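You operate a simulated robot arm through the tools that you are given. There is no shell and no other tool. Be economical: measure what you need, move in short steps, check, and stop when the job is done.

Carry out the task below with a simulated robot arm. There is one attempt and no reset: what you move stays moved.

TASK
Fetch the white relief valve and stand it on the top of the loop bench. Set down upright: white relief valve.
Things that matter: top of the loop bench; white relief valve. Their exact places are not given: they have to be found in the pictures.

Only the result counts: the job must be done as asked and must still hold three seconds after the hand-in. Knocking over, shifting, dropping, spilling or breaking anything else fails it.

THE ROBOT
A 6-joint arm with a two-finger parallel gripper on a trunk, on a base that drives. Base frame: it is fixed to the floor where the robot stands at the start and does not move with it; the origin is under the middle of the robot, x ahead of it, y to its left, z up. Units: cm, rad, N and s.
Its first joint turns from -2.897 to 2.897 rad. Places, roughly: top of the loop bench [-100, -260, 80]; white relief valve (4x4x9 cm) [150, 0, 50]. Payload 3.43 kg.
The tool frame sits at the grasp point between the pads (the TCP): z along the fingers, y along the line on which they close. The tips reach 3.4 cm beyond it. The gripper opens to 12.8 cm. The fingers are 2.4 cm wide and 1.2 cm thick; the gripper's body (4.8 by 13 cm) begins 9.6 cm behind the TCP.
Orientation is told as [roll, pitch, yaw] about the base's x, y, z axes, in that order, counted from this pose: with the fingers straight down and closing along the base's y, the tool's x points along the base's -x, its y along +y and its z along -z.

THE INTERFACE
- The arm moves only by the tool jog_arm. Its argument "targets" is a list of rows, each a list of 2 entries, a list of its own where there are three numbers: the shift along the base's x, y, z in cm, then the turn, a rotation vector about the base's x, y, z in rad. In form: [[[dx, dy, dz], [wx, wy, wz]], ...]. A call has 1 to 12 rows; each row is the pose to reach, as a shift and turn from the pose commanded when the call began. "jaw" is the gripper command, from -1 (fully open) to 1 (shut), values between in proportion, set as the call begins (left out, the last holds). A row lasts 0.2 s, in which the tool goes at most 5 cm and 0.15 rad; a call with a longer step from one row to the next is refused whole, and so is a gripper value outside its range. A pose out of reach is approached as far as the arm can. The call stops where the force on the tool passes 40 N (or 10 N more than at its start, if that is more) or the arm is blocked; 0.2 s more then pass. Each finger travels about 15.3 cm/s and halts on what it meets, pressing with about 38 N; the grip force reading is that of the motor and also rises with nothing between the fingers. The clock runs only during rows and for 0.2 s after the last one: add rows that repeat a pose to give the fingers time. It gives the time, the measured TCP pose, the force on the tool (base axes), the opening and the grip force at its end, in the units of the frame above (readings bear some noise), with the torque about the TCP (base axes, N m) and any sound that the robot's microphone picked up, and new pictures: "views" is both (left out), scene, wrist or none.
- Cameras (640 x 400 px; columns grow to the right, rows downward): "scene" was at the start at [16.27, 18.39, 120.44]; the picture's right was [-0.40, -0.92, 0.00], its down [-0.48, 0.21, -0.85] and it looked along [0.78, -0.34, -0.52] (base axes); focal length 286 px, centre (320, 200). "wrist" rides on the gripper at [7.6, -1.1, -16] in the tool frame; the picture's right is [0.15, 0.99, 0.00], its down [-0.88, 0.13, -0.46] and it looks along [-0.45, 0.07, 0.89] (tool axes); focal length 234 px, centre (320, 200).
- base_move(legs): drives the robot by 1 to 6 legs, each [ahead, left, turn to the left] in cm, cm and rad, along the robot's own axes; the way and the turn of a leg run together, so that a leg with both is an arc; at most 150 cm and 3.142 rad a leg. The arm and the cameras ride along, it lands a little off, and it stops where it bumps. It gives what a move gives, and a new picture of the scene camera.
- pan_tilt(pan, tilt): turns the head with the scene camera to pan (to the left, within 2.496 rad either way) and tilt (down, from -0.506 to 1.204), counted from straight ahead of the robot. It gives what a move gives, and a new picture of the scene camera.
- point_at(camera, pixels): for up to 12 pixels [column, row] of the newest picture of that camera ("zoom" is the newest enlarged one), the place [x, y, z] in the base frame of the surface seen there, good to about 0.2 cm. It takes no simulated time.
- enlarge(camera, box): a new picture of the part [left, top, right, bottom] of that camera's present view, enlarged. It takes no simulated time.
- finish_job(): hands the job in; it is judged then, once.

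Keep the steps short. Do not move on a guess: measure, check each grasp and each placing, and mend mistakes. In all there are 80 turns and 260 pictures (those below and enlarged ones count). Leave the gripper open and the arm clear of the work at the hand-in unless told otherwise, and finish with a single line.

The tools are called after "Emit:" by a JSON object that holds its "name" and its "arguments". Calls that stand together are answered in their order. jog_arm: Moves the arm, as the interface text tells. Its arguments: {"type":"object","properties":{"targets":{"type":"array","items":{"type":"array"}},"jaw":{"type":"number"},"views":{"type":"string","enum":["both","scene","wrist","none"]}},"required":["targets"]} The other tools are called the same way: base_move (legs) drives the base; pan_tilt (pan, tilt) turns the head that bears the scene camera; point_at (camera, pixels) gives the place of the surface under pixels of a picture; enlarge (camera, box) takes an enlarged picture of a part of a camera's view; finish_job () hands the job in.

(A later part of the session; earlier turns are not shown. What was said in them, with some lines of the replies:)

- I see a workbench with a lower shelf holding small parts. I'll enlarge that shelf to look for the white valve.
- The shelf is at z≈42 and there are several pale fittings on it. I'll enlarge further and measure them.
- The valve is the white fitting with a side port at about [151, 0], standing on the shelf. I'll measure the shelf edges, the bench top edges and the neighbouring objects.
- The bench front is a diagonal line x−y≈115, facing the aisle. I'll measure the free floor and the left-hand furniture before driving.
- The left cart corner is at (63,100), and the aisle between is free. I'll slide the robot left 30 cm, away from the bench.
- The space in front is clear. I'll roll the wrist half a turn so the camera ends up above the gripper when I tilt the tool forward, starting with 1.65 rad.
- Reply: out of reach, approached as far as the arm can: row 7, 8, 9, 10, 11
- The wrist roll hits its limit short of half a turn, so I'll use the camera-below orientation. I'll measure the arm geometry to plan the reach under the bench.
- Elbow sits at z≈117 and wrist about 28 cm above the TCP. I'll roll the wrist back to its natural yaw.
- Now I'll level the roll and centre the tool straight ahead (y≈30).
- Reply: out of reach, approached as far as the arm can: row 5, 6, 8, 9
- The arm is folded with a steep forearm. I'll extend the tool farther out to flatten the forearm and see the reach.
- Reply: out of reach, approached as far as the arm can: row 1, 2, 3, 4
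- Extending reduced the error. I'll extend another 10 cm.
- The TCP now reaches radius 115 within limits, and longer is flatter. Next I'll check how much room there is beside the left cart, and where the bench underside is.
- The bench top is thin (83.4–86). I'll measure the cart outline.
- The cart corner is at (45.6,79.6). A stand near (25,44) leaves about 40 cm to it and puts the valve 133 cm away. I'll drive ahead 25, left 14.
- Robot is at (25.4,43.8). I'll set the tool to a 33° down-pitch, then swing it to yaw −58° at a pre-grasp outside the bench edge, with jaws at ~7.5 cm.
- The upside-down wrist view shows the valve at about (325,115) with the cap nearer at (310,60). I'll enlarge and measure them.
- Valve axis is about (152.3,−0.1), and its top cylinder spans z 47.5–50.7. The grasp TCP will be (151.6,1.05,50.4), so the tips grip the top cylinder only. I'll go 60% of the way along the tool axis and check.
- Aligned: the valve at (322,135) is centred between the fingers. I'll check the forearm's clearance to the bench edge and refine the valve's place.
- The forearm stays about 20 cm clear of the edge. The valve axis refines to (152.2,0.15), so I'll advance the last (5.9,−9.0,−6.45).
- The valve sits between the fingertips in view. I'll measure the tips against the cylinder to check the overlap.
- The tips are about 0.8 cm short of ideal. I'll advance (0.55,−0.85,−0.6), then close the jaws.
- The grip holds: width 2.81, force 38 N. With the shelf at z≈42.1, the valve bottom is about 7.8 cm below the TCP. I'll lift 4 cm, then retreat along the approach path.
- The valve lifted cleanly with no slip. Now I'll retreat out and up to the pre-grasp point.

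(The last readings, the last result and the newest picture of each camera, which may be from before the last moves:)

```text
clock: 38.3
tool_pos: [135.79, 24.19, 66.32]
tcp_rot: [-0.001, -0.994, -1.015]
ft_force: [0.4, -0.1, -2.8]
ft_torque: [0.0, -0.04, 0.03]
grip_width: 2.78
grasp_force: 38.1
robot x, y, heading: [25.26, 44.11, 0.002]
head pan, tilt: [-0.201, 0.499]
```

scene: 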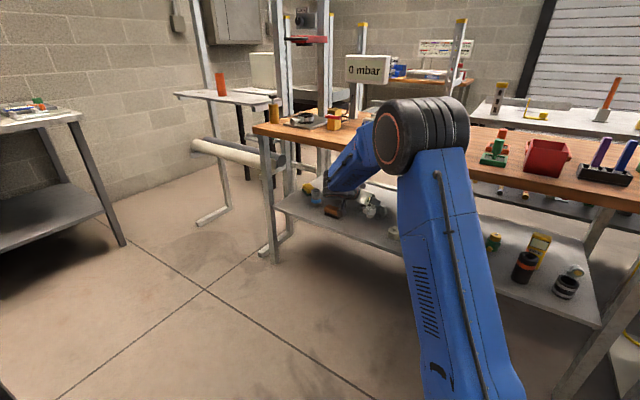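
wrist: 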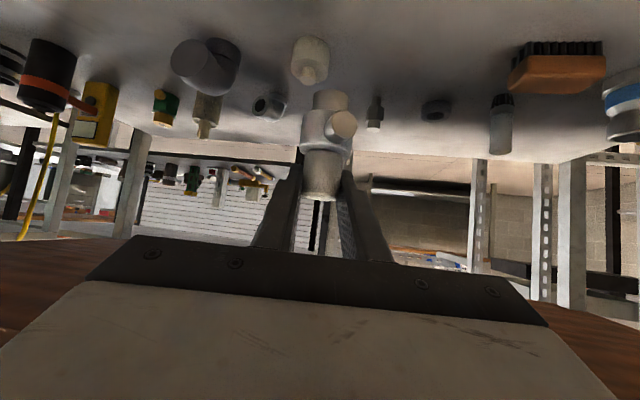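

Out of the bench. I'll reverse the swing back to straight ahead, then raise and draw in the arm for driving.

Emit:
{"name": "jog_arm", "arguments": {"targets": [[[-0.5, 3, 0], [0, 0, 0]], [[0, 5, 0], [0, 0, 0.145]], [[0, 7, 0], [0, 0, 0.29]], [[0, 9, 0], [0, 0, 0.435]], [[0, 11, 0], [0, 0, 0.58]], [[0, 13, 0], [0, 0, 0.725]], [[0, 15, 0], [0, 0, 0.87]], [[0, 18, 0], [0, 0, 1.012]]], "views": "none"}}

Emit:
{"name": "jog_arm", "arguments": {"targets": [[[-2, 0, 4.5], [0, 0, 0]], [[-4, 0, 9], [0, 0, 0]], [[-6, 0, 13.5], [0, 0, 0]], [[-8, 0, 18], [0, 0, 0]], [[-10, 0, 22.5], [0, 0, 0]], [[-12, 0, 27], [0, 0, 0]], [[-14, 0, 31], [0, 0, 0]], [[-17, 0, 34], [0, 0, 0]], [[-20, 0, 34], [0, 0, 0]]]}}

```text
clock: 40.1
tool_pos: [135.96, 42.17, 66.17]
tcp_rot: [0.002, -0.994, -0.005]
ft_force: [0.6, 0.2, -2.8]
ft_torque: [-0.01, 0.01, 0.0]
grip_width: 2.83
grasp_force: 38.0
robot x, y, heading: [25.22, 44.1, -0.0]
head pan, tilt: [-0.201, 0.499]
```

```text
clock: 42.1
tool_pos: [116.09, 42.2, 100.24]
tcp_rot: [0.001, -0.992, 0.0]
ft_force: [-0.6, 0.3, -3.4]
ft_torque: [0.0, -0.03, -0.03]
grip_width: 2.79
grasp_force: 37.9
robot x, y, heading: [24.88, 44.16, -0.003]
head pan, tilt: [-0.201, 0.499]
```

scene: 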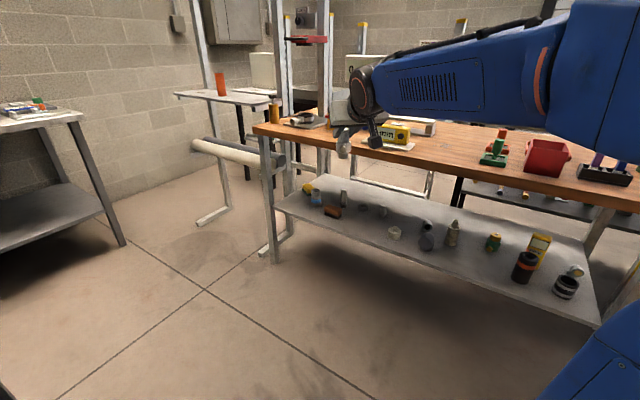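
wrist: 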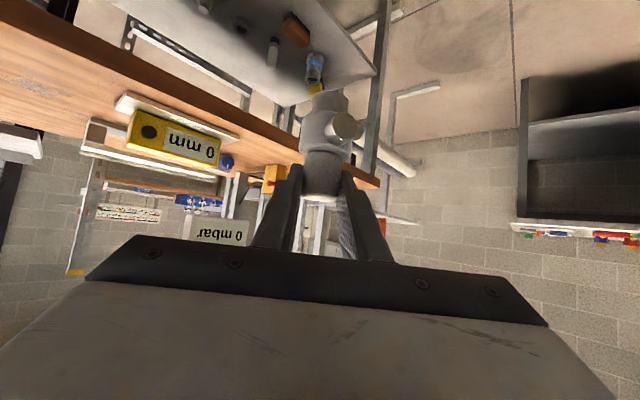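

Valve is held upright, forearm level. I'll retract 20 cm more and drive back to near the starting spot, away from the bench.

Emit:
{"name": "jog_arm", "arguments": {"targets": [[[-5, 0, 0], [0, 0, 0]], [[-10, 0, 0], [0, 0, 0]], [[-15, 0, 0], [0, 0, 0]], [[-20, 0, 0], [0, 0, 0]], [[-20, 0, 0], [0, 0, 0]]], "views": "none"}}

Emit:
{"name": "base_move", "arguments": {"legs": [[-25, 0, 0], [0, -30, 0]]}}

Emit:
{"name": "pan_tilt", "arguments": {"pan": -1.9, "tilt": 0.5}}

```text
clock: 43.3
tool_pos: [96.28, 42.07, 100.47]
tcp_rot: [-0.001, -0.993, -0.004]
ft_force: [-0.4, 0.1, -2.3]
ft_torque: [0.01, 0.0, 0.02]
grip_width: 2.79
grasp_force: 38.2
robot x, y, heading: [25.6, 43.68, -0.008]
head pan, tilt: [-0.201, 0.499]
```

```text
clock: 46.8
tool_pos: [71.46, 11.98, 100.51]
tcp_rot: [-0.001, -0.994, -0.008]
ft_force: [0.6, 0.0, -2.4]
ft_torque: [0.01, 0.01, 0.0]
grip_width: 2.81
grasp_force: 38.0
robot x, y, heading: [0.4, 14.3, -0.004]
head pan, tilt: [-0.201, 0.499]
```

scene: 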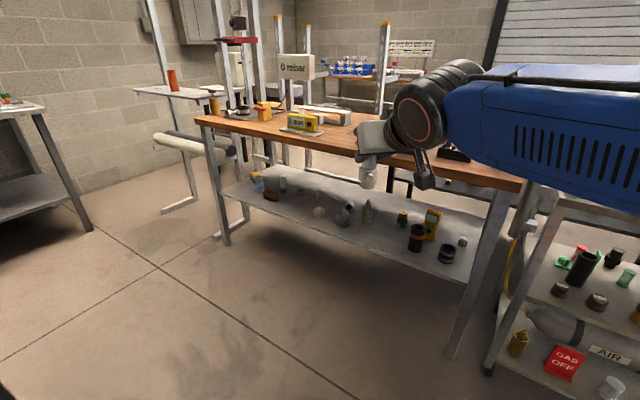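

```text
clock: 48.5
tool_pos: [71.3, 11.86, 100.43]
tcp_rot: [0.0, -0.992, -0.006]
ft_force: [0.2, 0.3, -2.0]
ft_torque: [0.0, 0.02, 0.01]
grip_width: 2.8
grasp_force: 38.2
robot x, y, heading: [0.29, 13.61, -0.007]
head pan, tilt: [-1.901, 0.499]
```

scene: 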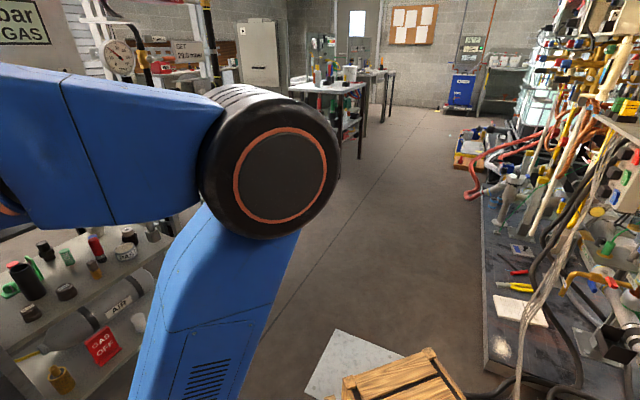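

The table at (330,90) may be the loop bench. I'll measure it, the crate, the platform and the cart legs for a safe route.

Emit:
{"name": "point_at", "arguments": {"camera": "scene", "pixels": [[290, 87], [350, 92], [365, 83], [361, 155], [340, 390], [320, 340], [485, 355], [480, 200], [455, 160], [245, 85], [430, 360], [275, 260]]}}

Emit:
{"name": "enlarge", "arguments": {"camera": "scene", "box": [230, 10, 430, 180]}}

```text
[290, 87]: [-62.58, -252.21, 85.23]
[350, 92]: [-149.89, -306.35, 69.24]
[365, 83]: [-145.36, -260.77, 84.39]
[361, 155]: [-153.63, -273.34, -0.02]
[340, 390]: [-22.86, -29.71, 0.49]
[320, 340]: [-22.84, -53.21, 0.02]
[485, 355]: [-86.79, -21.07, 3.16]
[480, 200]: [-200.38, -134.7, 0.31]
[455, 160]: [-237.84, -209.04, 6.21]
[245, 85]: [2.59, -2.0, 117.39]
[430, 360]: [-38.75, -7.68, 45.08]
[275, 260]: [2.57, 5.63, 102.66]
```

```text
2.35 times, centred on (330, 95) of scene
```

zoom: 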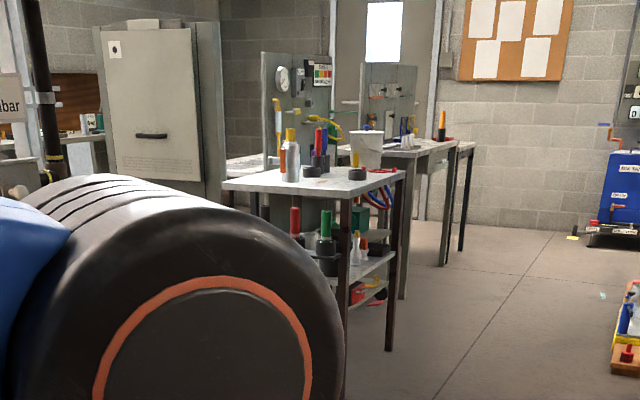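

A crate stands at (−39,−8) and a cart at the right. I'll look right and down to map the gap.

Emit:
{"name": "pan_tilt", "arguments": {"pan": -1.45, "tilt": 0.8}}

Emit:
{"name": "pan_tilt", "arguments": {"pan": -2.3, "tilt": 0.9}}

```text
clock: 49.4
tool_pos: [71.3, 11.97, 100.38]
tcp_rot: [0.001, -0.992, -0.008]
ft_force: [0.0, -0.4, -2.7]
ft_torque: [0.02, 0.01, 0.02]
grip_width: 2.79
grasp_force: 37.9
robot x, y, heading: [0.23, 14.05, -0.003]
head pan, tilt: [-1.45, 0.799]
```

scene: 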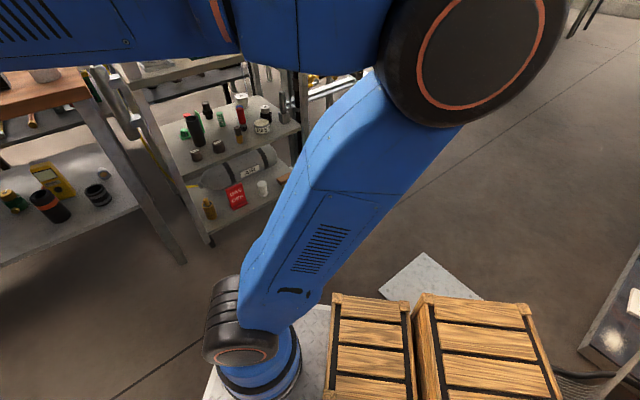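

```text
clock: 50.6
tool_pos: [71.46, 12.04, 100.42]
tcp_rot: [0.001, -0.993, -0.007]
ft_force: [-0.3, 0.7, -2.3]
ft_torque: [0.0, 0.0, 0.01]
grip_width: 2.78
grasp_force: 37.9
robot x, y, heading: [0.56, 14.23, -0.0]
head pan, tilt: [-2.3, 0.901]
```

scene: 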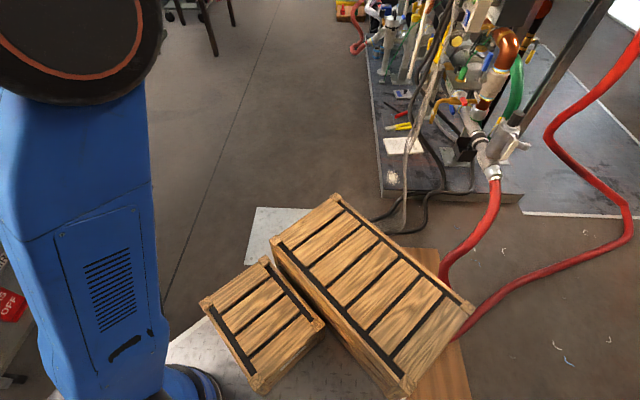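

Wooden crates and plates lie right by the robot's foot; I must know whether they ride on the base. I'll measure them now and compare after a small move.

Emit:
{"name": "point_at", "arguments": {"camera": "scene", "pixels": [[330, 198], [200, 305], [265, 260], [405, 395], [475, 310], [250, 210], [275, 225], [190, 350], [440, 380], [440, 260], [385, 195], [165, 320]]}}

Emit:
{"name": "base_move", "arguments": {"legs": [[0, -14, 0]]}}

```text
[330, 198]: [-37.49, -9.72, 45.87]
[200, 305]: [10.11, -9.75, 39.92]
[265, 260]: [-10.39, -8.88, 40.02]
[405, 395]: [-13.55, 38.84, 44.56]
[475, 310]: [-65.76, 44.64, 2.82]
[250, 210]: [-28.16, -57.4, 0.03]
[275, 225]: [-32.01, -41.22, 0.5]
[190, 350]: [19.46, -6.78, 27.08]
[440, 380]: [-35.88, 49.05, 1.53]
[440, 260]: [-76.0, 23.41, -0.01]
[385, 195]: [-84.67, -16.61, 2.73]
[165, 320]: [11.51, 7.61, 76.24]
```

```text
clock: 51.9
tool_pos: [71.23, -2.25, 100.44]
tcp_rot: [0.0, -0.993, -0.01]
ft_force: [0.0, 0.4, -1.7]
ft_torque: [-0.03, 0.01, -0.01]
grip_width: 2.79
grasp_force: 38.1
robot x, y, heading: [-0.19, -0.18, -0.005]
head pan, tilt: [-2.3, 0.901]
```

scene: 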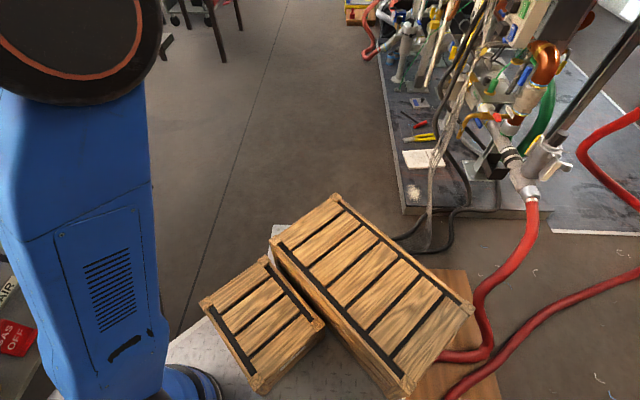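

The crates ride on the robot's own base; the floor plate doesn't. I'll look right once more to measure the cart and gas rig feet before turning left.

Emit:
{"name": "pan_tilt", "arguments": {"pan": -1.6, "tilt": 0.75}}

Emit:
{"name": "point_at", "arguments": {"camera": "scene", "pixels": [[20, 250], [180, 250], [250, 200], [560, 100], [600, 200], [480, 200], [620, 50], [100, 200]]}}

```text
clock: 53.0
tool_pos: [71.29, -2.34, 100.48]
tcp_rot: [0.0, -0.994, -0.009]
ft_force: [0.1, -0.7, -3.3]
ft_torque: [-0.01, 0.03, 0.02]
grip_width: 2.81
grasp_force: 37.6
robot x, y, heading: [0.35, 0.22, -0.006]
head pan, tilt: [-1.6, 0.75]
```

scene: 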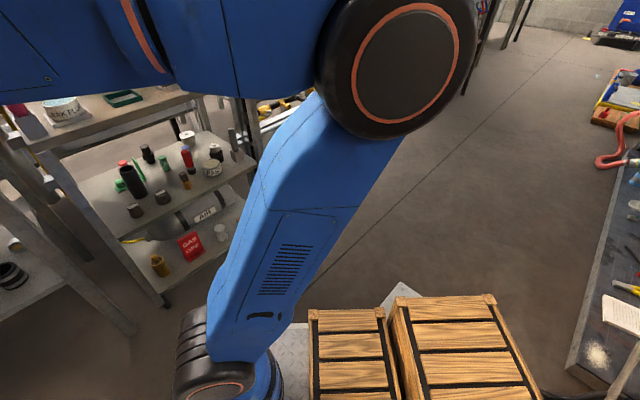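

```text
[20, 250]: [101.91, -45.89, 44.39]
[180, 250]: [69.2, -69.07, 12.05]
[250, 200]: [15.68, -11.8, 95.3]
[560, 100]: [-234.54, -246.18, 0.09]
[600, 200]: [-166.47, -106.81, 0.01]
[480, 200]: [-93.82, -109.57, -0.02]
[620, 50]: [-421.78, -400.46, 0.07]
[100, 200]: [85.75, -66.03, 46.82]
```

The corridor runs diagonally toward (−,−), with its centre at about x−y≈26. I'll turn left 45° so the arm trails along the corridor, sidestep right, then back up 90 cm.

Emit:
{"name": "base_move", "arguments": {"legs": [[0, 0, 0.785]]}}

Emit:
{"name": "base_move", "arguments": {"legs": [[0, -18, 0], [-90, 0, 0]]}}

Emit:
{"name": "pan_tilt", "arguments": {"pan": -2.45, "tilt": 0.45}}

```text
clock: 55.5
tool_pos: [51.2, 49.49, 100.48]
tcp_rot: [0.0, -0.994, 0.797]
ft_force: [0.8, -0.4, -2.6]
ft_torque: [-0.01, 0.02, 0.01]
grip_width: 2.82
grasp_force: 38.0
robot x, y, heading: [0.5, 0.01, 0.792]
head pan, tilt: [-1.6, 0.75]
```

scene: 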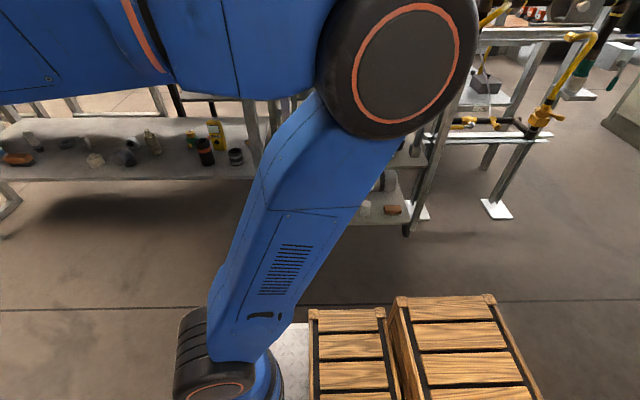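

```text
clock: 61.4
tool_pos: [0.03, -28.61, 100.38]
tcp_rot: [0.001, -0.994, 0.793]
ft_force: [-0.1, -0.6, -2.2]
ft_torque: [-0.01, 0.02, 0.04]
grip_width: 2.78
grasp_force: 37.8
robot x, y, heading: [-50.47, -78.06, 0.792]
head pan, tilt: [-1.6, 0.75]
```

scene: 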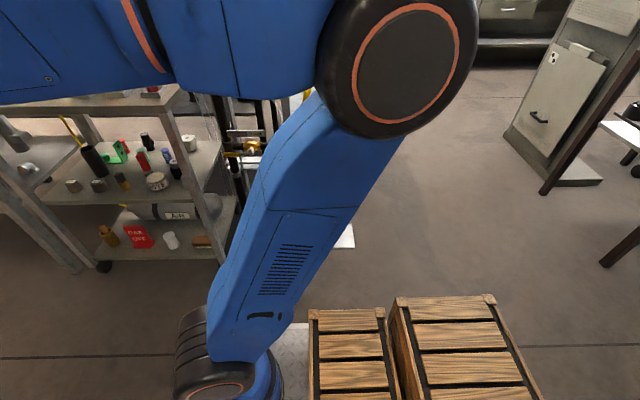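

```text
clock: 62.6
tool_pos: [-0.1, -28.73, 100.41]
tcp_rot: [0.0, -0.993, 0.793]
ft_force: [-0.9, 0.6, -2.4]
ft_torque: [0.0, 0.02, -0.02]
grip_width: 2.78
grasp_force: 37.7
robot x, y, heading: [-50.89, -78.29, 0.795]
head pan, tilt: [-2.45, 0.45]
```

scene: 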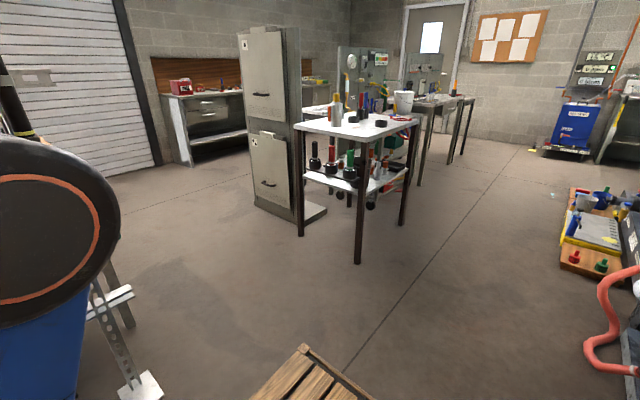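

Now the loop bench is in clear view at (355,125). I'll enlarge and measure its top.

Emit:
{"name": "enlarge", "arguments": {"camera": "scene", "box": [280, 40, 460, 215]}}

Emit:
{"name": "point_at", "arguments": {"camera": "scene", "pixels": [[294, 127], [360, 138], [418, 122], [360, 130], [310, 124], [358, 262], [300, 235], [138, 385], [242, 205], [325, 210], [575, 270], [405, 225]]}}

```text
2.29 times, centred on (370, 128) of scene
```

zoom: 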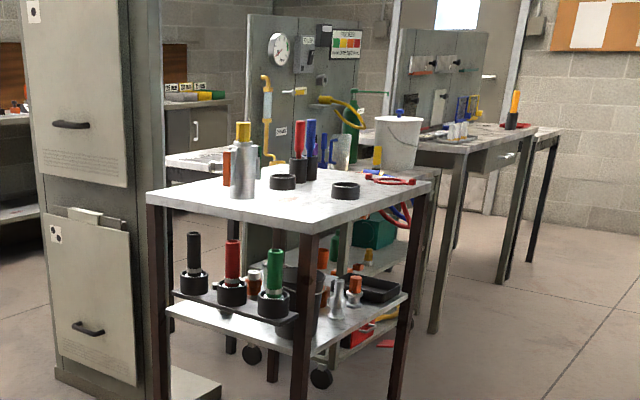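

```text
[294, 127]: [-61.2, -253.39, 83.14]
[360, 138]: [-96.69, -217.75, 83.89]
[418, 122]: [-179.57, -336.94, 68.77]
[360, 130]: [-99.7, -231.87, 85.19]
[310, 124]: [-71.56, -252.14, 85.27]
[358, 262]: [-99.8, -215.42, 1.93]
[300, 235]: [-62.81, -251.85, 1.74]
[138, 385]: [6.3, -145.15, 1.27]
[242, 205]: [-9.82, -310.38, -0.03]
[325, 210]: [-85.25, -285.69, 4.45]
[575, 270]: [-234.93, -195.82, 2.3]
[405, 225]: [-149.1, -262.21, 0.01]
```

The white-topped table centre ≈(−104,−257,85). To be sure which is the loop bench, I'll measure the surfaces behind it too.

Emit:
{"name": "point_at", "arguments": {"camera": "zoom", "pixels": [[200, 158], [440, 150], [375, 170], [250, 215], [300, 225], [420, 182], [210, 195], [265, 315], [300, 100], [440, 90], [400, 185], [240, 195]]}}

Emit:
{"name": "enlarge", "arguments": {"camera": "scene", "box": [320, 40, 440, 150]}}

```text
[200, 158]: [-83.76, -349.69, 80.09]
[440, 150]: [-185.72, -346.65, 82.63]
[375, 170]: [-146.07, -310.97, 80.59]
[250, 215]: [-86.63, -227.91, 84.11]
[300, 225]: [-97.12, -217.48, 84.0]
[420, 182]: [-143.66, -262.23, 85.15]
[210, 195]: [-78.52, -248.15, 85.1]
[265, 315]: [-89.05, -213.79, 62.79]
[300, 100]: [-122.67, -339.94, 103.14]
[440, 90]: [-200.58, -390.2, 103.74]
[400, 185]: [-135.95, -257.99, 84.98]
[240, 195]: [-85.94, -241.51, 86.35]
```

```text
3.64 times, centred on (380, 95) of scene
```

zoom: 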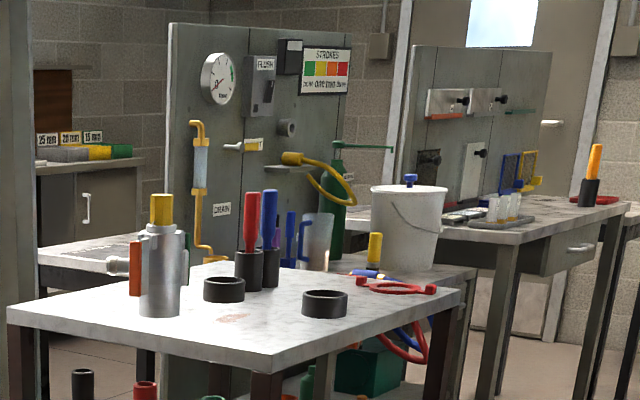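

The white-topped table matches the given place, and there is free space near its front corner (−99,−238). I'll reverse 73 cm to about (−102,−130), then turn right in two halves to face it.

Emit:
{"name": "base_move", "arguments": {"legs": [[-73, 0, 0]]}}

Emit:
{"name": "pan_tilt", "arguments": {"pan": -1.2, "tilt": 0.4}}

```text
clock: 66.5
tool_pos: [-50.82, -80.8, 100.46]
tcp_rot: [-0.001, -0.992, 0.789]
ft_force: [-0.3, 0.4, -2.3]
ft_torque: [-0.03, 0.0, 0.01]
grip_width: 2.79
grasp_force: 37.9
robot x, y, heading: [-102.41, -130.24, 0.791]
head pan, tilt: [-2.45, 0.45]
```

scene: 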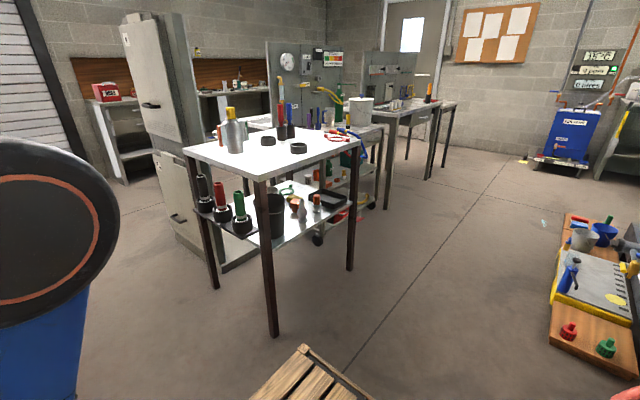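

```text
clock: 68.0
tool_pos: [-50.93, -80.79, 100.45]
tcp_rot: [0.0, -0.993, 0.788]
ft_force: [0.4, -0.1, -2.0]
ft_torque: [0.03, 0.03, -0.04]
grip_width: 2.81
grasp_force: 37.8
robot x, y, heading: [-102.18, -130.05, 0.792]
head pan, tilt: [-1.201, 0.4]
```

scene: 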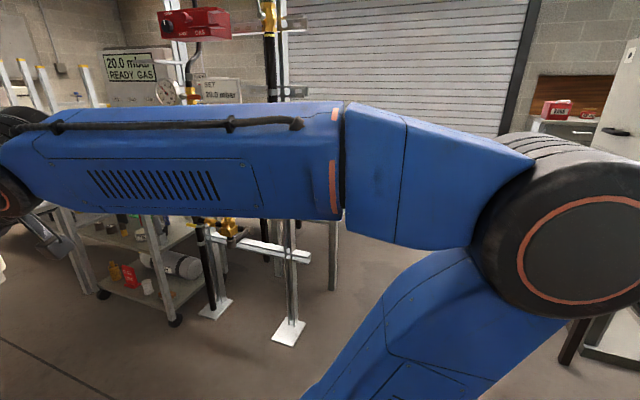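

I'll measure the gas rig's nearest parts before turning past it.

Emit:
{"name": "point_at", "arguments": {"camera": "scene", "pixels": [[288, 335], [215, 308], [195, 22], [290, 250], [175, 322], [270, 60], [220, 95], [135, 65], [225, 225], [310, 258]]}}

```text
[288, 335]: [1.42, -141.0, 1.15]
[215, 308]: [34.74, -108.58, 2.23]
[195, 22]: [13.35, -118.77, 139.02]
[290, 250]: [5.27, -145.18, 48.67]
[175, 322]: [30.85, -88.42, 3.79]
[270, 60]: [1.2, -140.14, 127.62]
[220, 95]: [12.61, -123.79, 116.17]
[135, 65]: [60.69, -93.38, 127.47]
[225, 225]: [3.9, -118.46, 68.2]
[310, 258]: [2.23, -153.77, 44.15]
```

The nearest rig part is at x≈1 and the arm sweeps only to x≈−25, so it is clear. I'll turn right 1.18 rad, twice.

Emit:
{"name": "base_move", "arguments": {"legs": [[0, 0, -1.18]]}}

Emit:
{"name": "base_move", "arguments": {"legs": [[0, 0, -1.18]]}}

Emit:
{"name": "pan_tilt", "arguments": {"pan": 0.0, "tilt": 0.45}}

```text
clock: 71.4
tool_pos: [-37.65, -159.63, 100.47]
tcp_rot: [0.001, -0.992, -0.408]
ft_force: [0.1, 0.4, -2.1]
ft_torque: [-0.01, -0.01, 0.0]
grip_width: 2.79
grasp_force: 38.2
robot x, y, heading: [-102.19, -129.52, -0.405]
head pan, tilt: [-1.201, 0.4]
```

scene: 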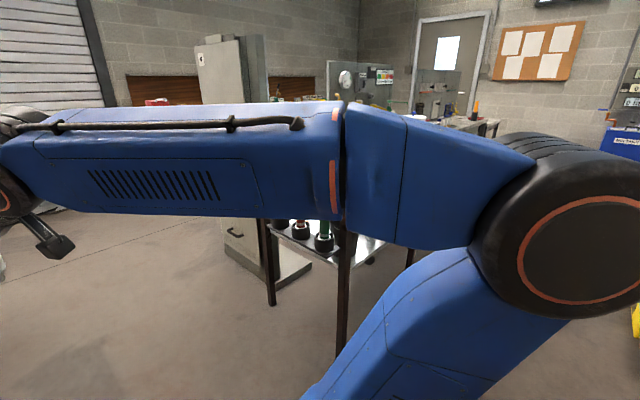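

```text
clock: 74.7
tool_pos: [-103.9, -201.08, 100.47]
tcp_rot: [0.001, -0.993, -1.572]
ft_force: [-0.1, -0.1, -2.5]
ft_torque: [0.02, 0.02, -0.02]
grip_width: 2.79
grasp_force: 38.1
robot x, y, heading: [-102.15, -130.02, -1.571]
head pan, tilt: [-1.201, 0.4]
```

scene: 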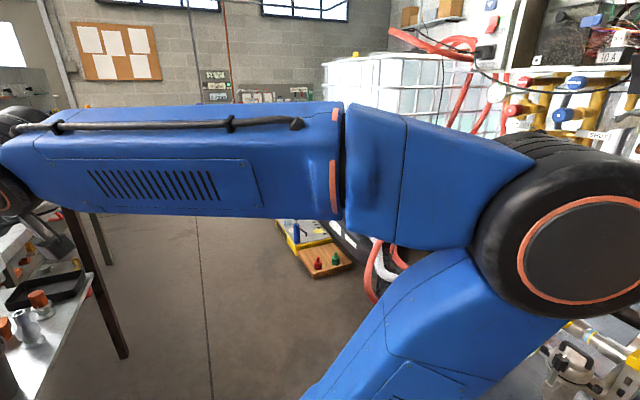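

```text
clock: 76.1
tool_pos: [-103.84, -201.06, 100.38]
tcp_rot: [0.002, -0.992, -1.571]
ft_force: [-0.4, 0.1, -1.7]
ft_torque: [0.05, 0.02, -0.05]
grip_width: 2.77
grasp_force: 38.1
robot x, y, heading: [-102.58, -129.87, -1.567]
head pan, tilt: [0.0, 0.45]
```

scene: 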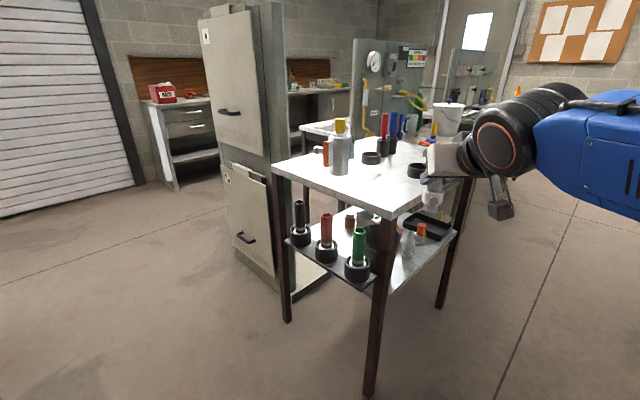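

Facing the table now, with the valve at its corner. I'll measure the free patch and its neighbours.

Emit:
{"name": "enlarge", "arguments": {"camera": "scene", "box": [260, 100, 480, 240]}}

Emit:
{"name": "point_at", "arguments": {"camera": "scene", "pixels": [[340, 172], [331, 172], [372, 163], [416, 176], [408, 178], [375, 178], [385, 205], [395, 195], [350, 185], [392, 180], [385, 166], [274, 166]]}}

```text
2.86 times, centred on (370, 170) of scene
```

zoom: 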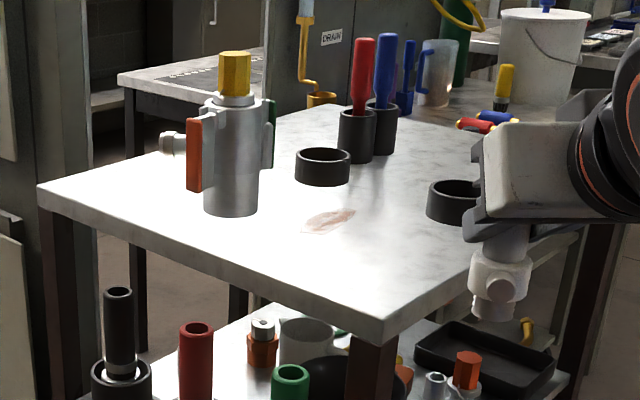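

```text
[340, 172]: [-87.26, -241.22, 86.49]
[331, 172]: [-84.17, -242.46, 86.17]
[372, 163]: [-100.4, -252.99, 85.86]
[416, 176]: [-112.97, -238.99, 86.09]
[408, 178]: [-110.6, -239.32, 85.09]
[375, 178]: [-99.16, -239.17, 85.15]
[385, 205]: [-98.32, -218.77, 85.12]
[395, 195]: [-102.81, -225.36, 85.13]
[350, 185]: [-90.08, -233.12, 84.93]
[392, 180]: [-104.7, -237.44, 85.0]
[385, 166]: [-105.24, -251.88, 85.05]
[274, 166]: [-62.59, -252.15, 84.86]
```

The target spot is (−99,−231), clear of the stain, bottle and rings. I'll jog over it at the present height.

Emit:
{"name": "jog_arm", "arguments": {"targets": [[[0.8, -4.8, 0], [0, 0, 0]], [[1.6, -9.6, 0], [0, 0, 0]], [[2.4, -14.4, 0], [0, 0, 0]], [[3.2, -19.2, 0], [0, 0, 0]], [[4.1, -24, 0], [0, 0, 0]], [[4.9, -28.8, 0], [0, 0, 0]], [[4.9, -28.8, 0], [0, 0, 0]]]}}

Emit:
{"name": "enlarge", "arguments": {"camera": "scene", "box": [260, 80, 480, 240]}}

```text
clock: 77.7
tool_pos: [-98.83, -229.56, 100.26]
tcp_rot: [0.0, -0.993, -1.571]
ft_force: [-0.5, 0.1, -1.6]
ft_torque: [0.02, -0.02, 0.0]
grip_width: 2.8
grasp_force: 37.8
robot x, y, heading: [-102.4, -129.97, -1.572]
head pan, tilt: [0.0, 0.45]
```

scene: 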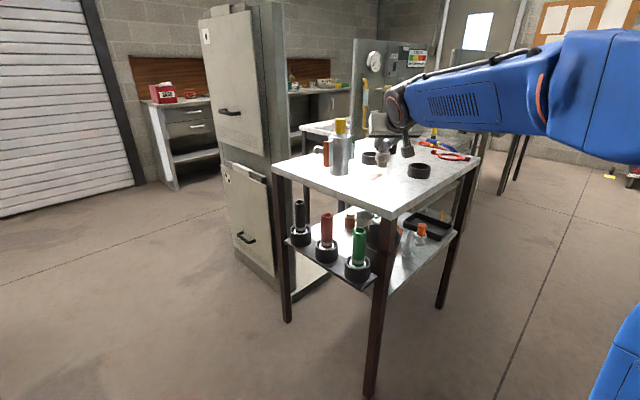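
wrist: 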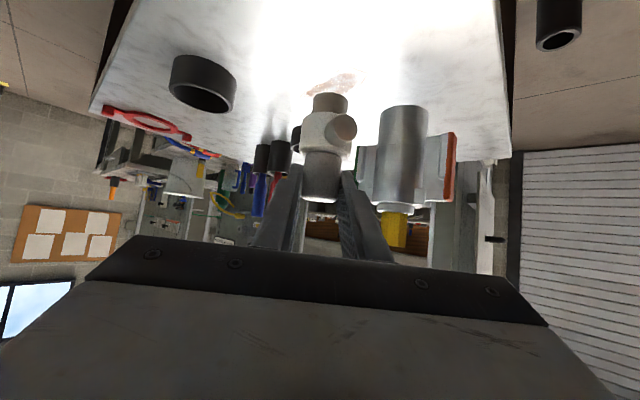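

```text
2.50 times, centred on (370, 160) of scene
```

zoom: 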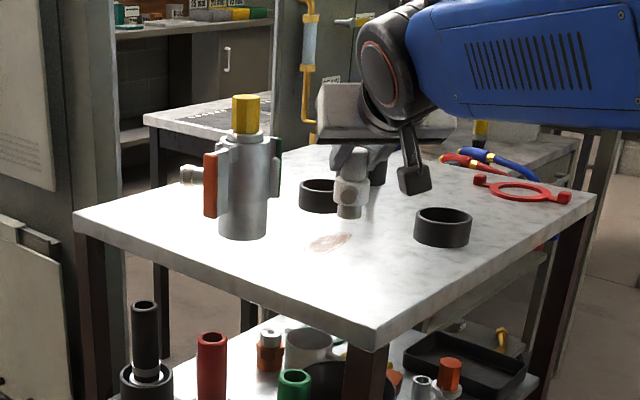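

It hangs over the free patch. I'll measure the valve's lower end, then lower 5.5 cm.

Emit:
{"name": "point_at", "arguments": {"camera": "zoom", "pixels": [[349, 215], [349, 212], [349, 195], [345, 165]]}}

Emit:
{"name": "jog_arm", "arguments": {"targets": [[[0, 0, -2], [0, 0, 0]], [[0, 0, -4], [0, 0, 0]], [[0, 0, -5.5], [0, 0, 0]], [[0, 0, -5.5], [0, 0, 0]]], "views": "scene"}}

Emit:
{"name": "enlarge", "arguments": {"camera": "scene", "box": [330, 120, 450, 220]}}

```text
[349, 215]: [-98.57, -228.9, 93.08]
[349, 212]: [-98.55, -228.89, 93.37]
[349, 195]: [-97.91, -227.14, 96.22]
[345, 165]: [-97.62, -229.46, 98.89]
```

```text
clock: 78.7
tool_pos: [-98.96, -229.85, 94.7]
tcp_rot: [0.0, -0.992, -1.569]
ft_force: [-0.1, -0.1, -1.4]
ft_torque: [0.0, 0.01, 0.0]
grip_width: 2.79
grasp_force: 38.0
robot x, y, heading: [-102.54, -129.87, -1.571]
head pan, tilt: [0.0, 0.45]
```

scene: 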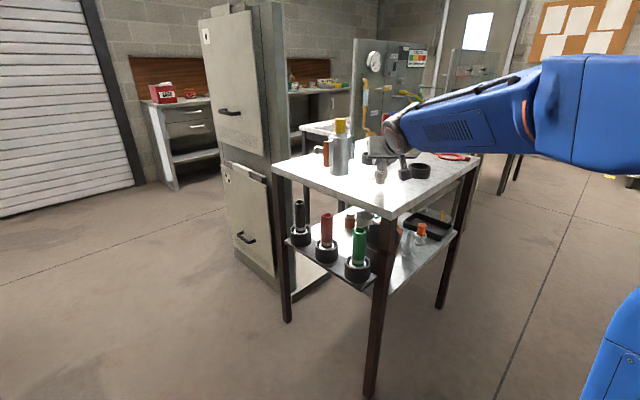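

```text
4.00 times, centred on (390, 170) of scene
```

zoom: 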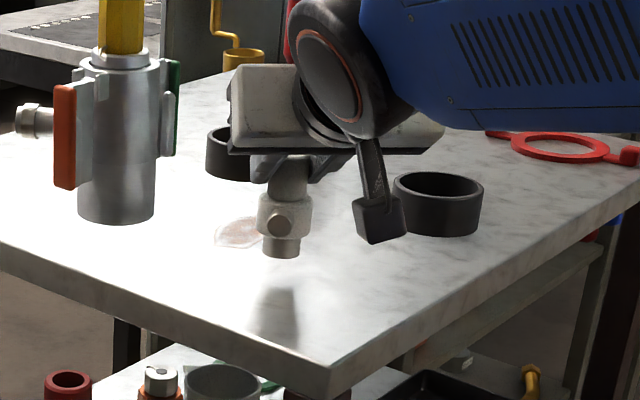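

The gap is about 2 cm. I'll check that the camera box clears the table, then lower 1.4 cm.

Emit:
{"name": "point_at", "arguments": {"camera": "zoom", "pixels": [[370, 238], [395, 238], [280, 255]]}}

Emit:
{"name": "jog_arm", "arguments": {"targets": [[[0, 0, -0.7], [0, 0, 0]], [[0, 0, -1.4], [0, 0, 0]], [[0, 0, -1.4], [0, 0, 0]]], "views": "scene"}}

Emit:
{"name": "enlarge", "arguments": {"camera": "scene", "box": [330, 120, 450, 220]}}

```text
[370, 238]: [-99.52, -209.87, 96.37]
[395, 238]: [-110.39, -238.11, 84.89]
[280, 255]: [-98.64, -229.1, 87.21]
```

```text
clock: 79.5
tool_pos: [-99.1, -229.86, 93.36]
tcp_rot: [0.0, -0.995, -1.572]
ft_force: [-0.6, -0.5, -2.3]
ft_torque: [0.03, 0.02, 0.0]
grip_width: 2.81
grasp_force: 38.1
robot x, y, heading: [-102.1, -130.16, -1.572]
head pan, tilt: [0.0, 0.45]
```

scene: 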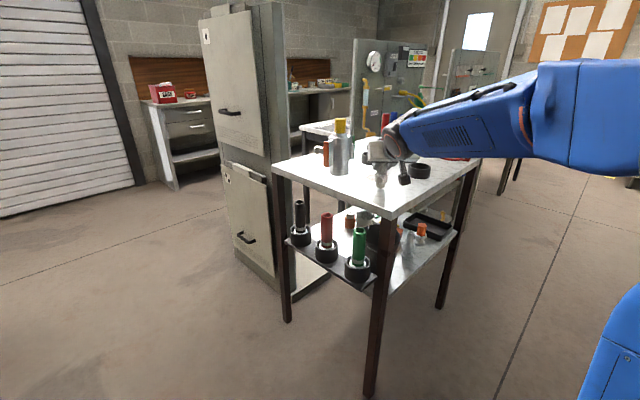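

```text
4.00 times, centred on (390, 170) of scene
```

zoom: 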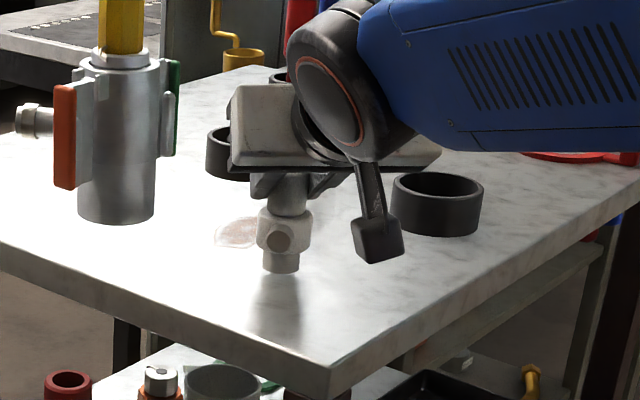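

Bottom is about 0.6 cm above the top. I'll creep down in small steps, watching the force.

Emit:
{"name": "jog_arm", "arguments": {"targets": [[[0, 0, -0.15], [0, 0, 0]], [[0, 0, -0.3], [0, 0, 0]], [[0, 0, -0.4], [0, 0, 0]]], "views": "none"}}

Emit:
{"name": "jog_arm", "arguments": {"targets": [[[0, 0, -0.1], [0, 0, 0]], [[0, 0, -0.1], [0, 0, 0]]], "views": "scene"}}

Emit:
{"name": "enlarge", "arguments": {"camera": "scene", "box": [350, 150, 410, 200]}}

```text
clock: 80.3
tool_pos: [-99.05, -229.74, 93.09]
tcp_rot: [0.0, -0.994, -1.571]
ft_force: [-0.5, 0.9, -2.5]
ft_torque: [0.06, -0.01, 0.01]
grip_width: 2.82
grasp_force: 37.9
robot x, y, heading: [-102.34, -129.94, -1.566]
head pan, tilt: [0.0, 0.45]
```

```text
clock: 80.9
tool_pos: [-98.98, -229.82, 93.05]
tcp_rot: [0.001, -0.993, -1.57]
ft_force: [0.7, 0.9, -2.0]
ft_torque: [0.03, 0.02, -0.03]
grip_width: 2.81
grasp_force: 38.5
robot x, y, heading: [-101.99, -129.97, -1.57]
head pan, tilt: [0.0, 0.45]
```

scene: 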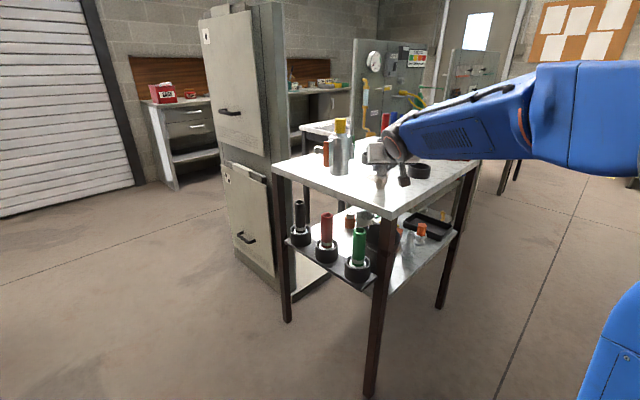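

```text
8.00 times, centred on (380, 175) of scene
```

zoom: 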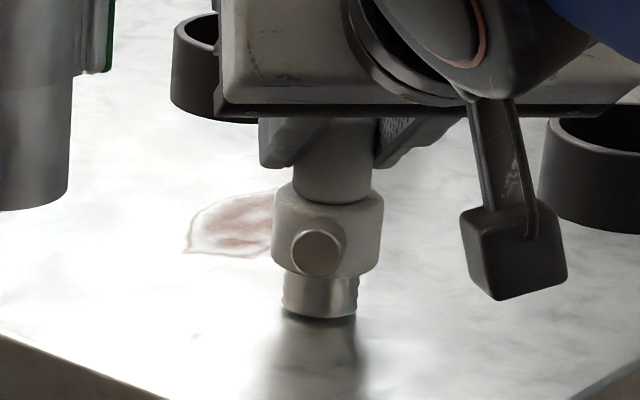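

Almost touching, still no load. I'll continue creeping.

Emit:
{"name": "jog_arm", "arguments": {"targets": [[[0, 0, -0.15], [0, 0, 0]], [[0, 0, -0.15], [0, 0, 0]]], "views": "none"}}

Emit:
{"name": "jog_arm", "arguments": {"targets": [[[0, 0, -0.12], [0, 0, 0]], [[0, 0, -0.12], [0, 0, 0]]], "views": "none"}}

```text
clock: 81.5
tool_pos: [-99.06, -229.85, 92.94]
tcp_rot: [0.001, -0.992, -1.57]
ft_force: [0.1, 0.2, -1.3]
ft_torque: [0.0, 0.01, 0.01]
grip_width: 2.8
grasp_force: 38.0
robot x, y, heading: [-102.46, -129.94, -1.569]
head pan, tilt: [0.0, 0.45]
```

```text
clock: 82.1
tool_pos: [-99.05, -229.78, 92.85]
tcp_rot: [0.001, -0.995, -1.571]
ft_force: [-1.3, -2.2, 3.0]
ft_torque: [-0.01, 0.11, 0.02]
grip_width: 2.81
grasp_force: 38.2
robot x, y, heading: [-102.48, -130.19, -1.566]
head pan, tilt: [0.0, 0.45]
```

Force turned to +3 N, so the valve is on the table. I'll open the jaws to ~6 cm, wait, and look.

Emit:
{"name": "jog_arm", "arguments": {"targets": [[[0, 0, 0], [0, 0, 0]], [[0, 0, 0], [0, 0, 0]], [[0, 0, 0], [0, 0, 0]]], "jaw": 0.05}}

Emit:
{"name": "enlarge", "arguments": {"camera": "scene", "box": [350, 150, 410, 200]}}

```text
clock: 82.9
tool_pos: [-99.14, -229.84, 92.72]
tcp_rot: [0.0, -0.993, -1.57]
ft_force: [0.8, 0.4, -0.5]
ft_torque: [0.04, 0.03, 0.02]
grip_width: 6.09
grasp_force: 0.1
robot x, y, heading: [-102.26, -130.06, -1.572]
head pan, tilt: [0.0, 0.45]
```

scene: 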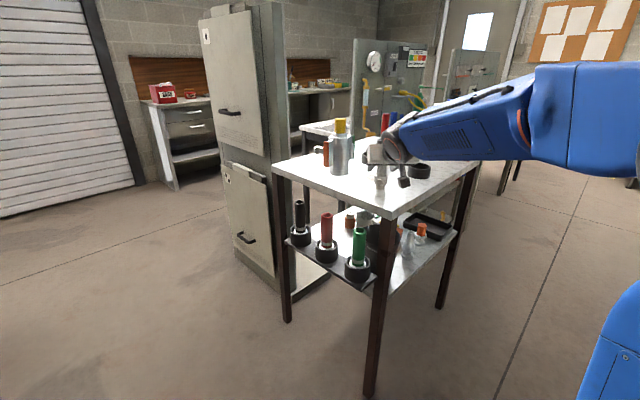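
wrist: 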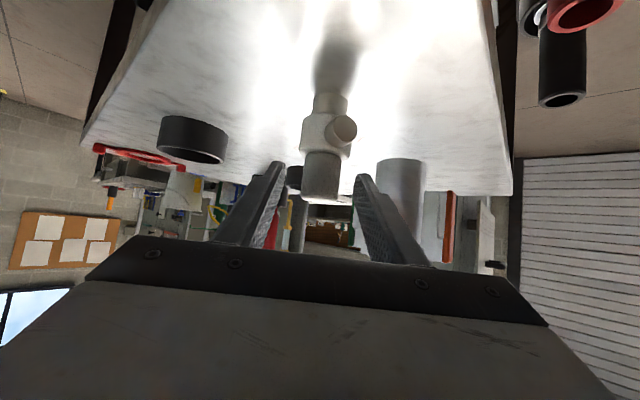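

```text
8.00 times, centred on (380, 175) of scene
```

zoom: 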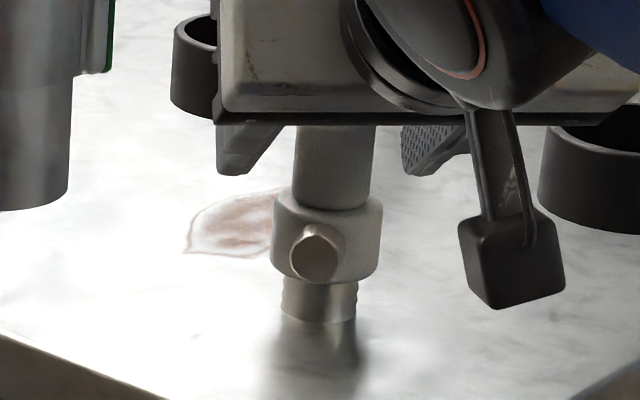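

The valve stands free and upright. I'll withdraw back and up along the tool axis, then open the jaws fully.

Emit:
{"name": "jog_arm", "arguments": {"targets": [[[0, 1.7, 1.1], [0, 0, 0]], [[0, 4.2, 2.7], [0, 0, 0]], [[0, 8.2, 5.3], [0, 0, 0]], [[0, 12.2, 7.9], [0, 0, 0]], [[0, 16.2, 10.5], [0, 0, 0]], [[0, 20.2, 13], [0, 0, 0]]], "views": "none"}}

Emit:
{"name": "jog_arm", "arguments": {"targets": [[[0, 4.5, 1], [0, 0, 0]], [[0, 9, 2], [0, 0, 0]], [[0, 9, 2], [0, 0, 0]]], "jaw": -1}}

Emit:
{"name": "enlarge", "arguments": {"camera": "scene", "box": [300, 110, 460, 220]}}

```text
clock: 84.3
tool_pos: [-99.19, -209.61, 105.79]
tcp_rot: [-0.003, -0.991, -1.568]
ft_force: [-0.4, 0.9, -0.2]
ft_torque: [-0.01, 0.04, -0.01]
grip_width: 6.07
grasp_force: 0.0
robot x, y, heading: [-102.23, -130.07, -1.57]
head pan, tilt: [0.0, 0.45]
```

```text
clock: 85.1
tool_pos: [-99.05, -200.78, 107.82]
tcp_rot: [0.0, -0.994, -1.571]
ft_force: [0.4, 0.2, 1.0]
ft_torque: [-0.03, 0.02, -0.01]
grip_width: 12.82
grasp_force: 0.2
robot x, y, heading: [-102.05, -130.13, -1.575]
head pan, tilt: [0.0, 0.45]
```

scene: 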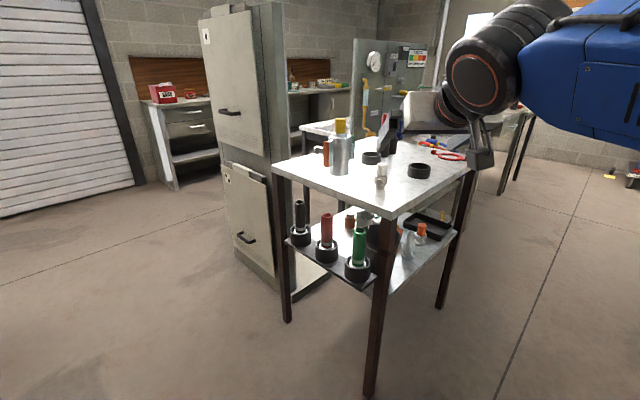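
wrist: 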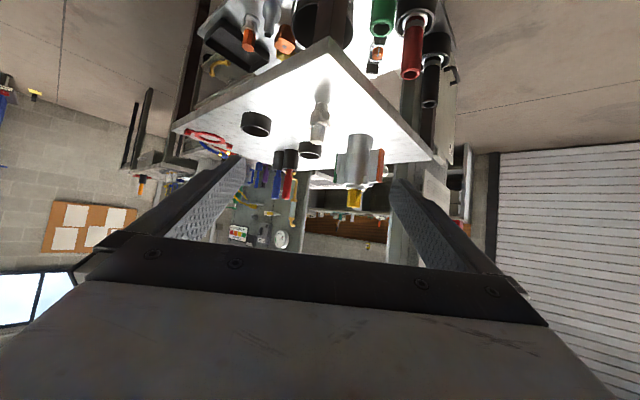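

```text
3.64 times, centred on (380, 165) of scene
```

zoom: 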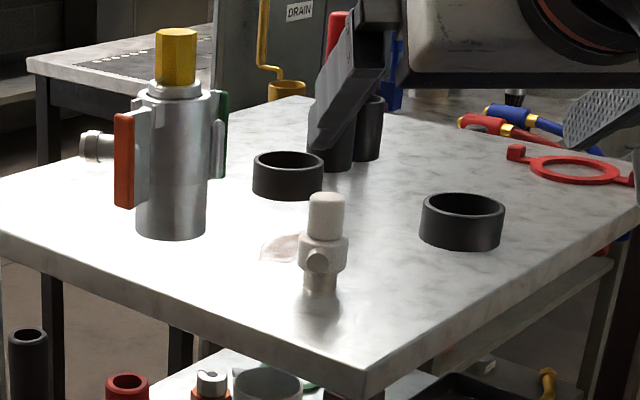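

The valve stands upright on the table, the jaws are open and the arm is clear. I'll hand in.

Emit:
{"name": "finish_job", "arguments": {}}

```text
The job is handed in.
```

I stood the white relief valve upright on the white-topped table at about (−99, −230), which I took to be the loop bench because it matches the place you gave; the gripper is open, the arm is clear, and I saw nothing else disturbed.
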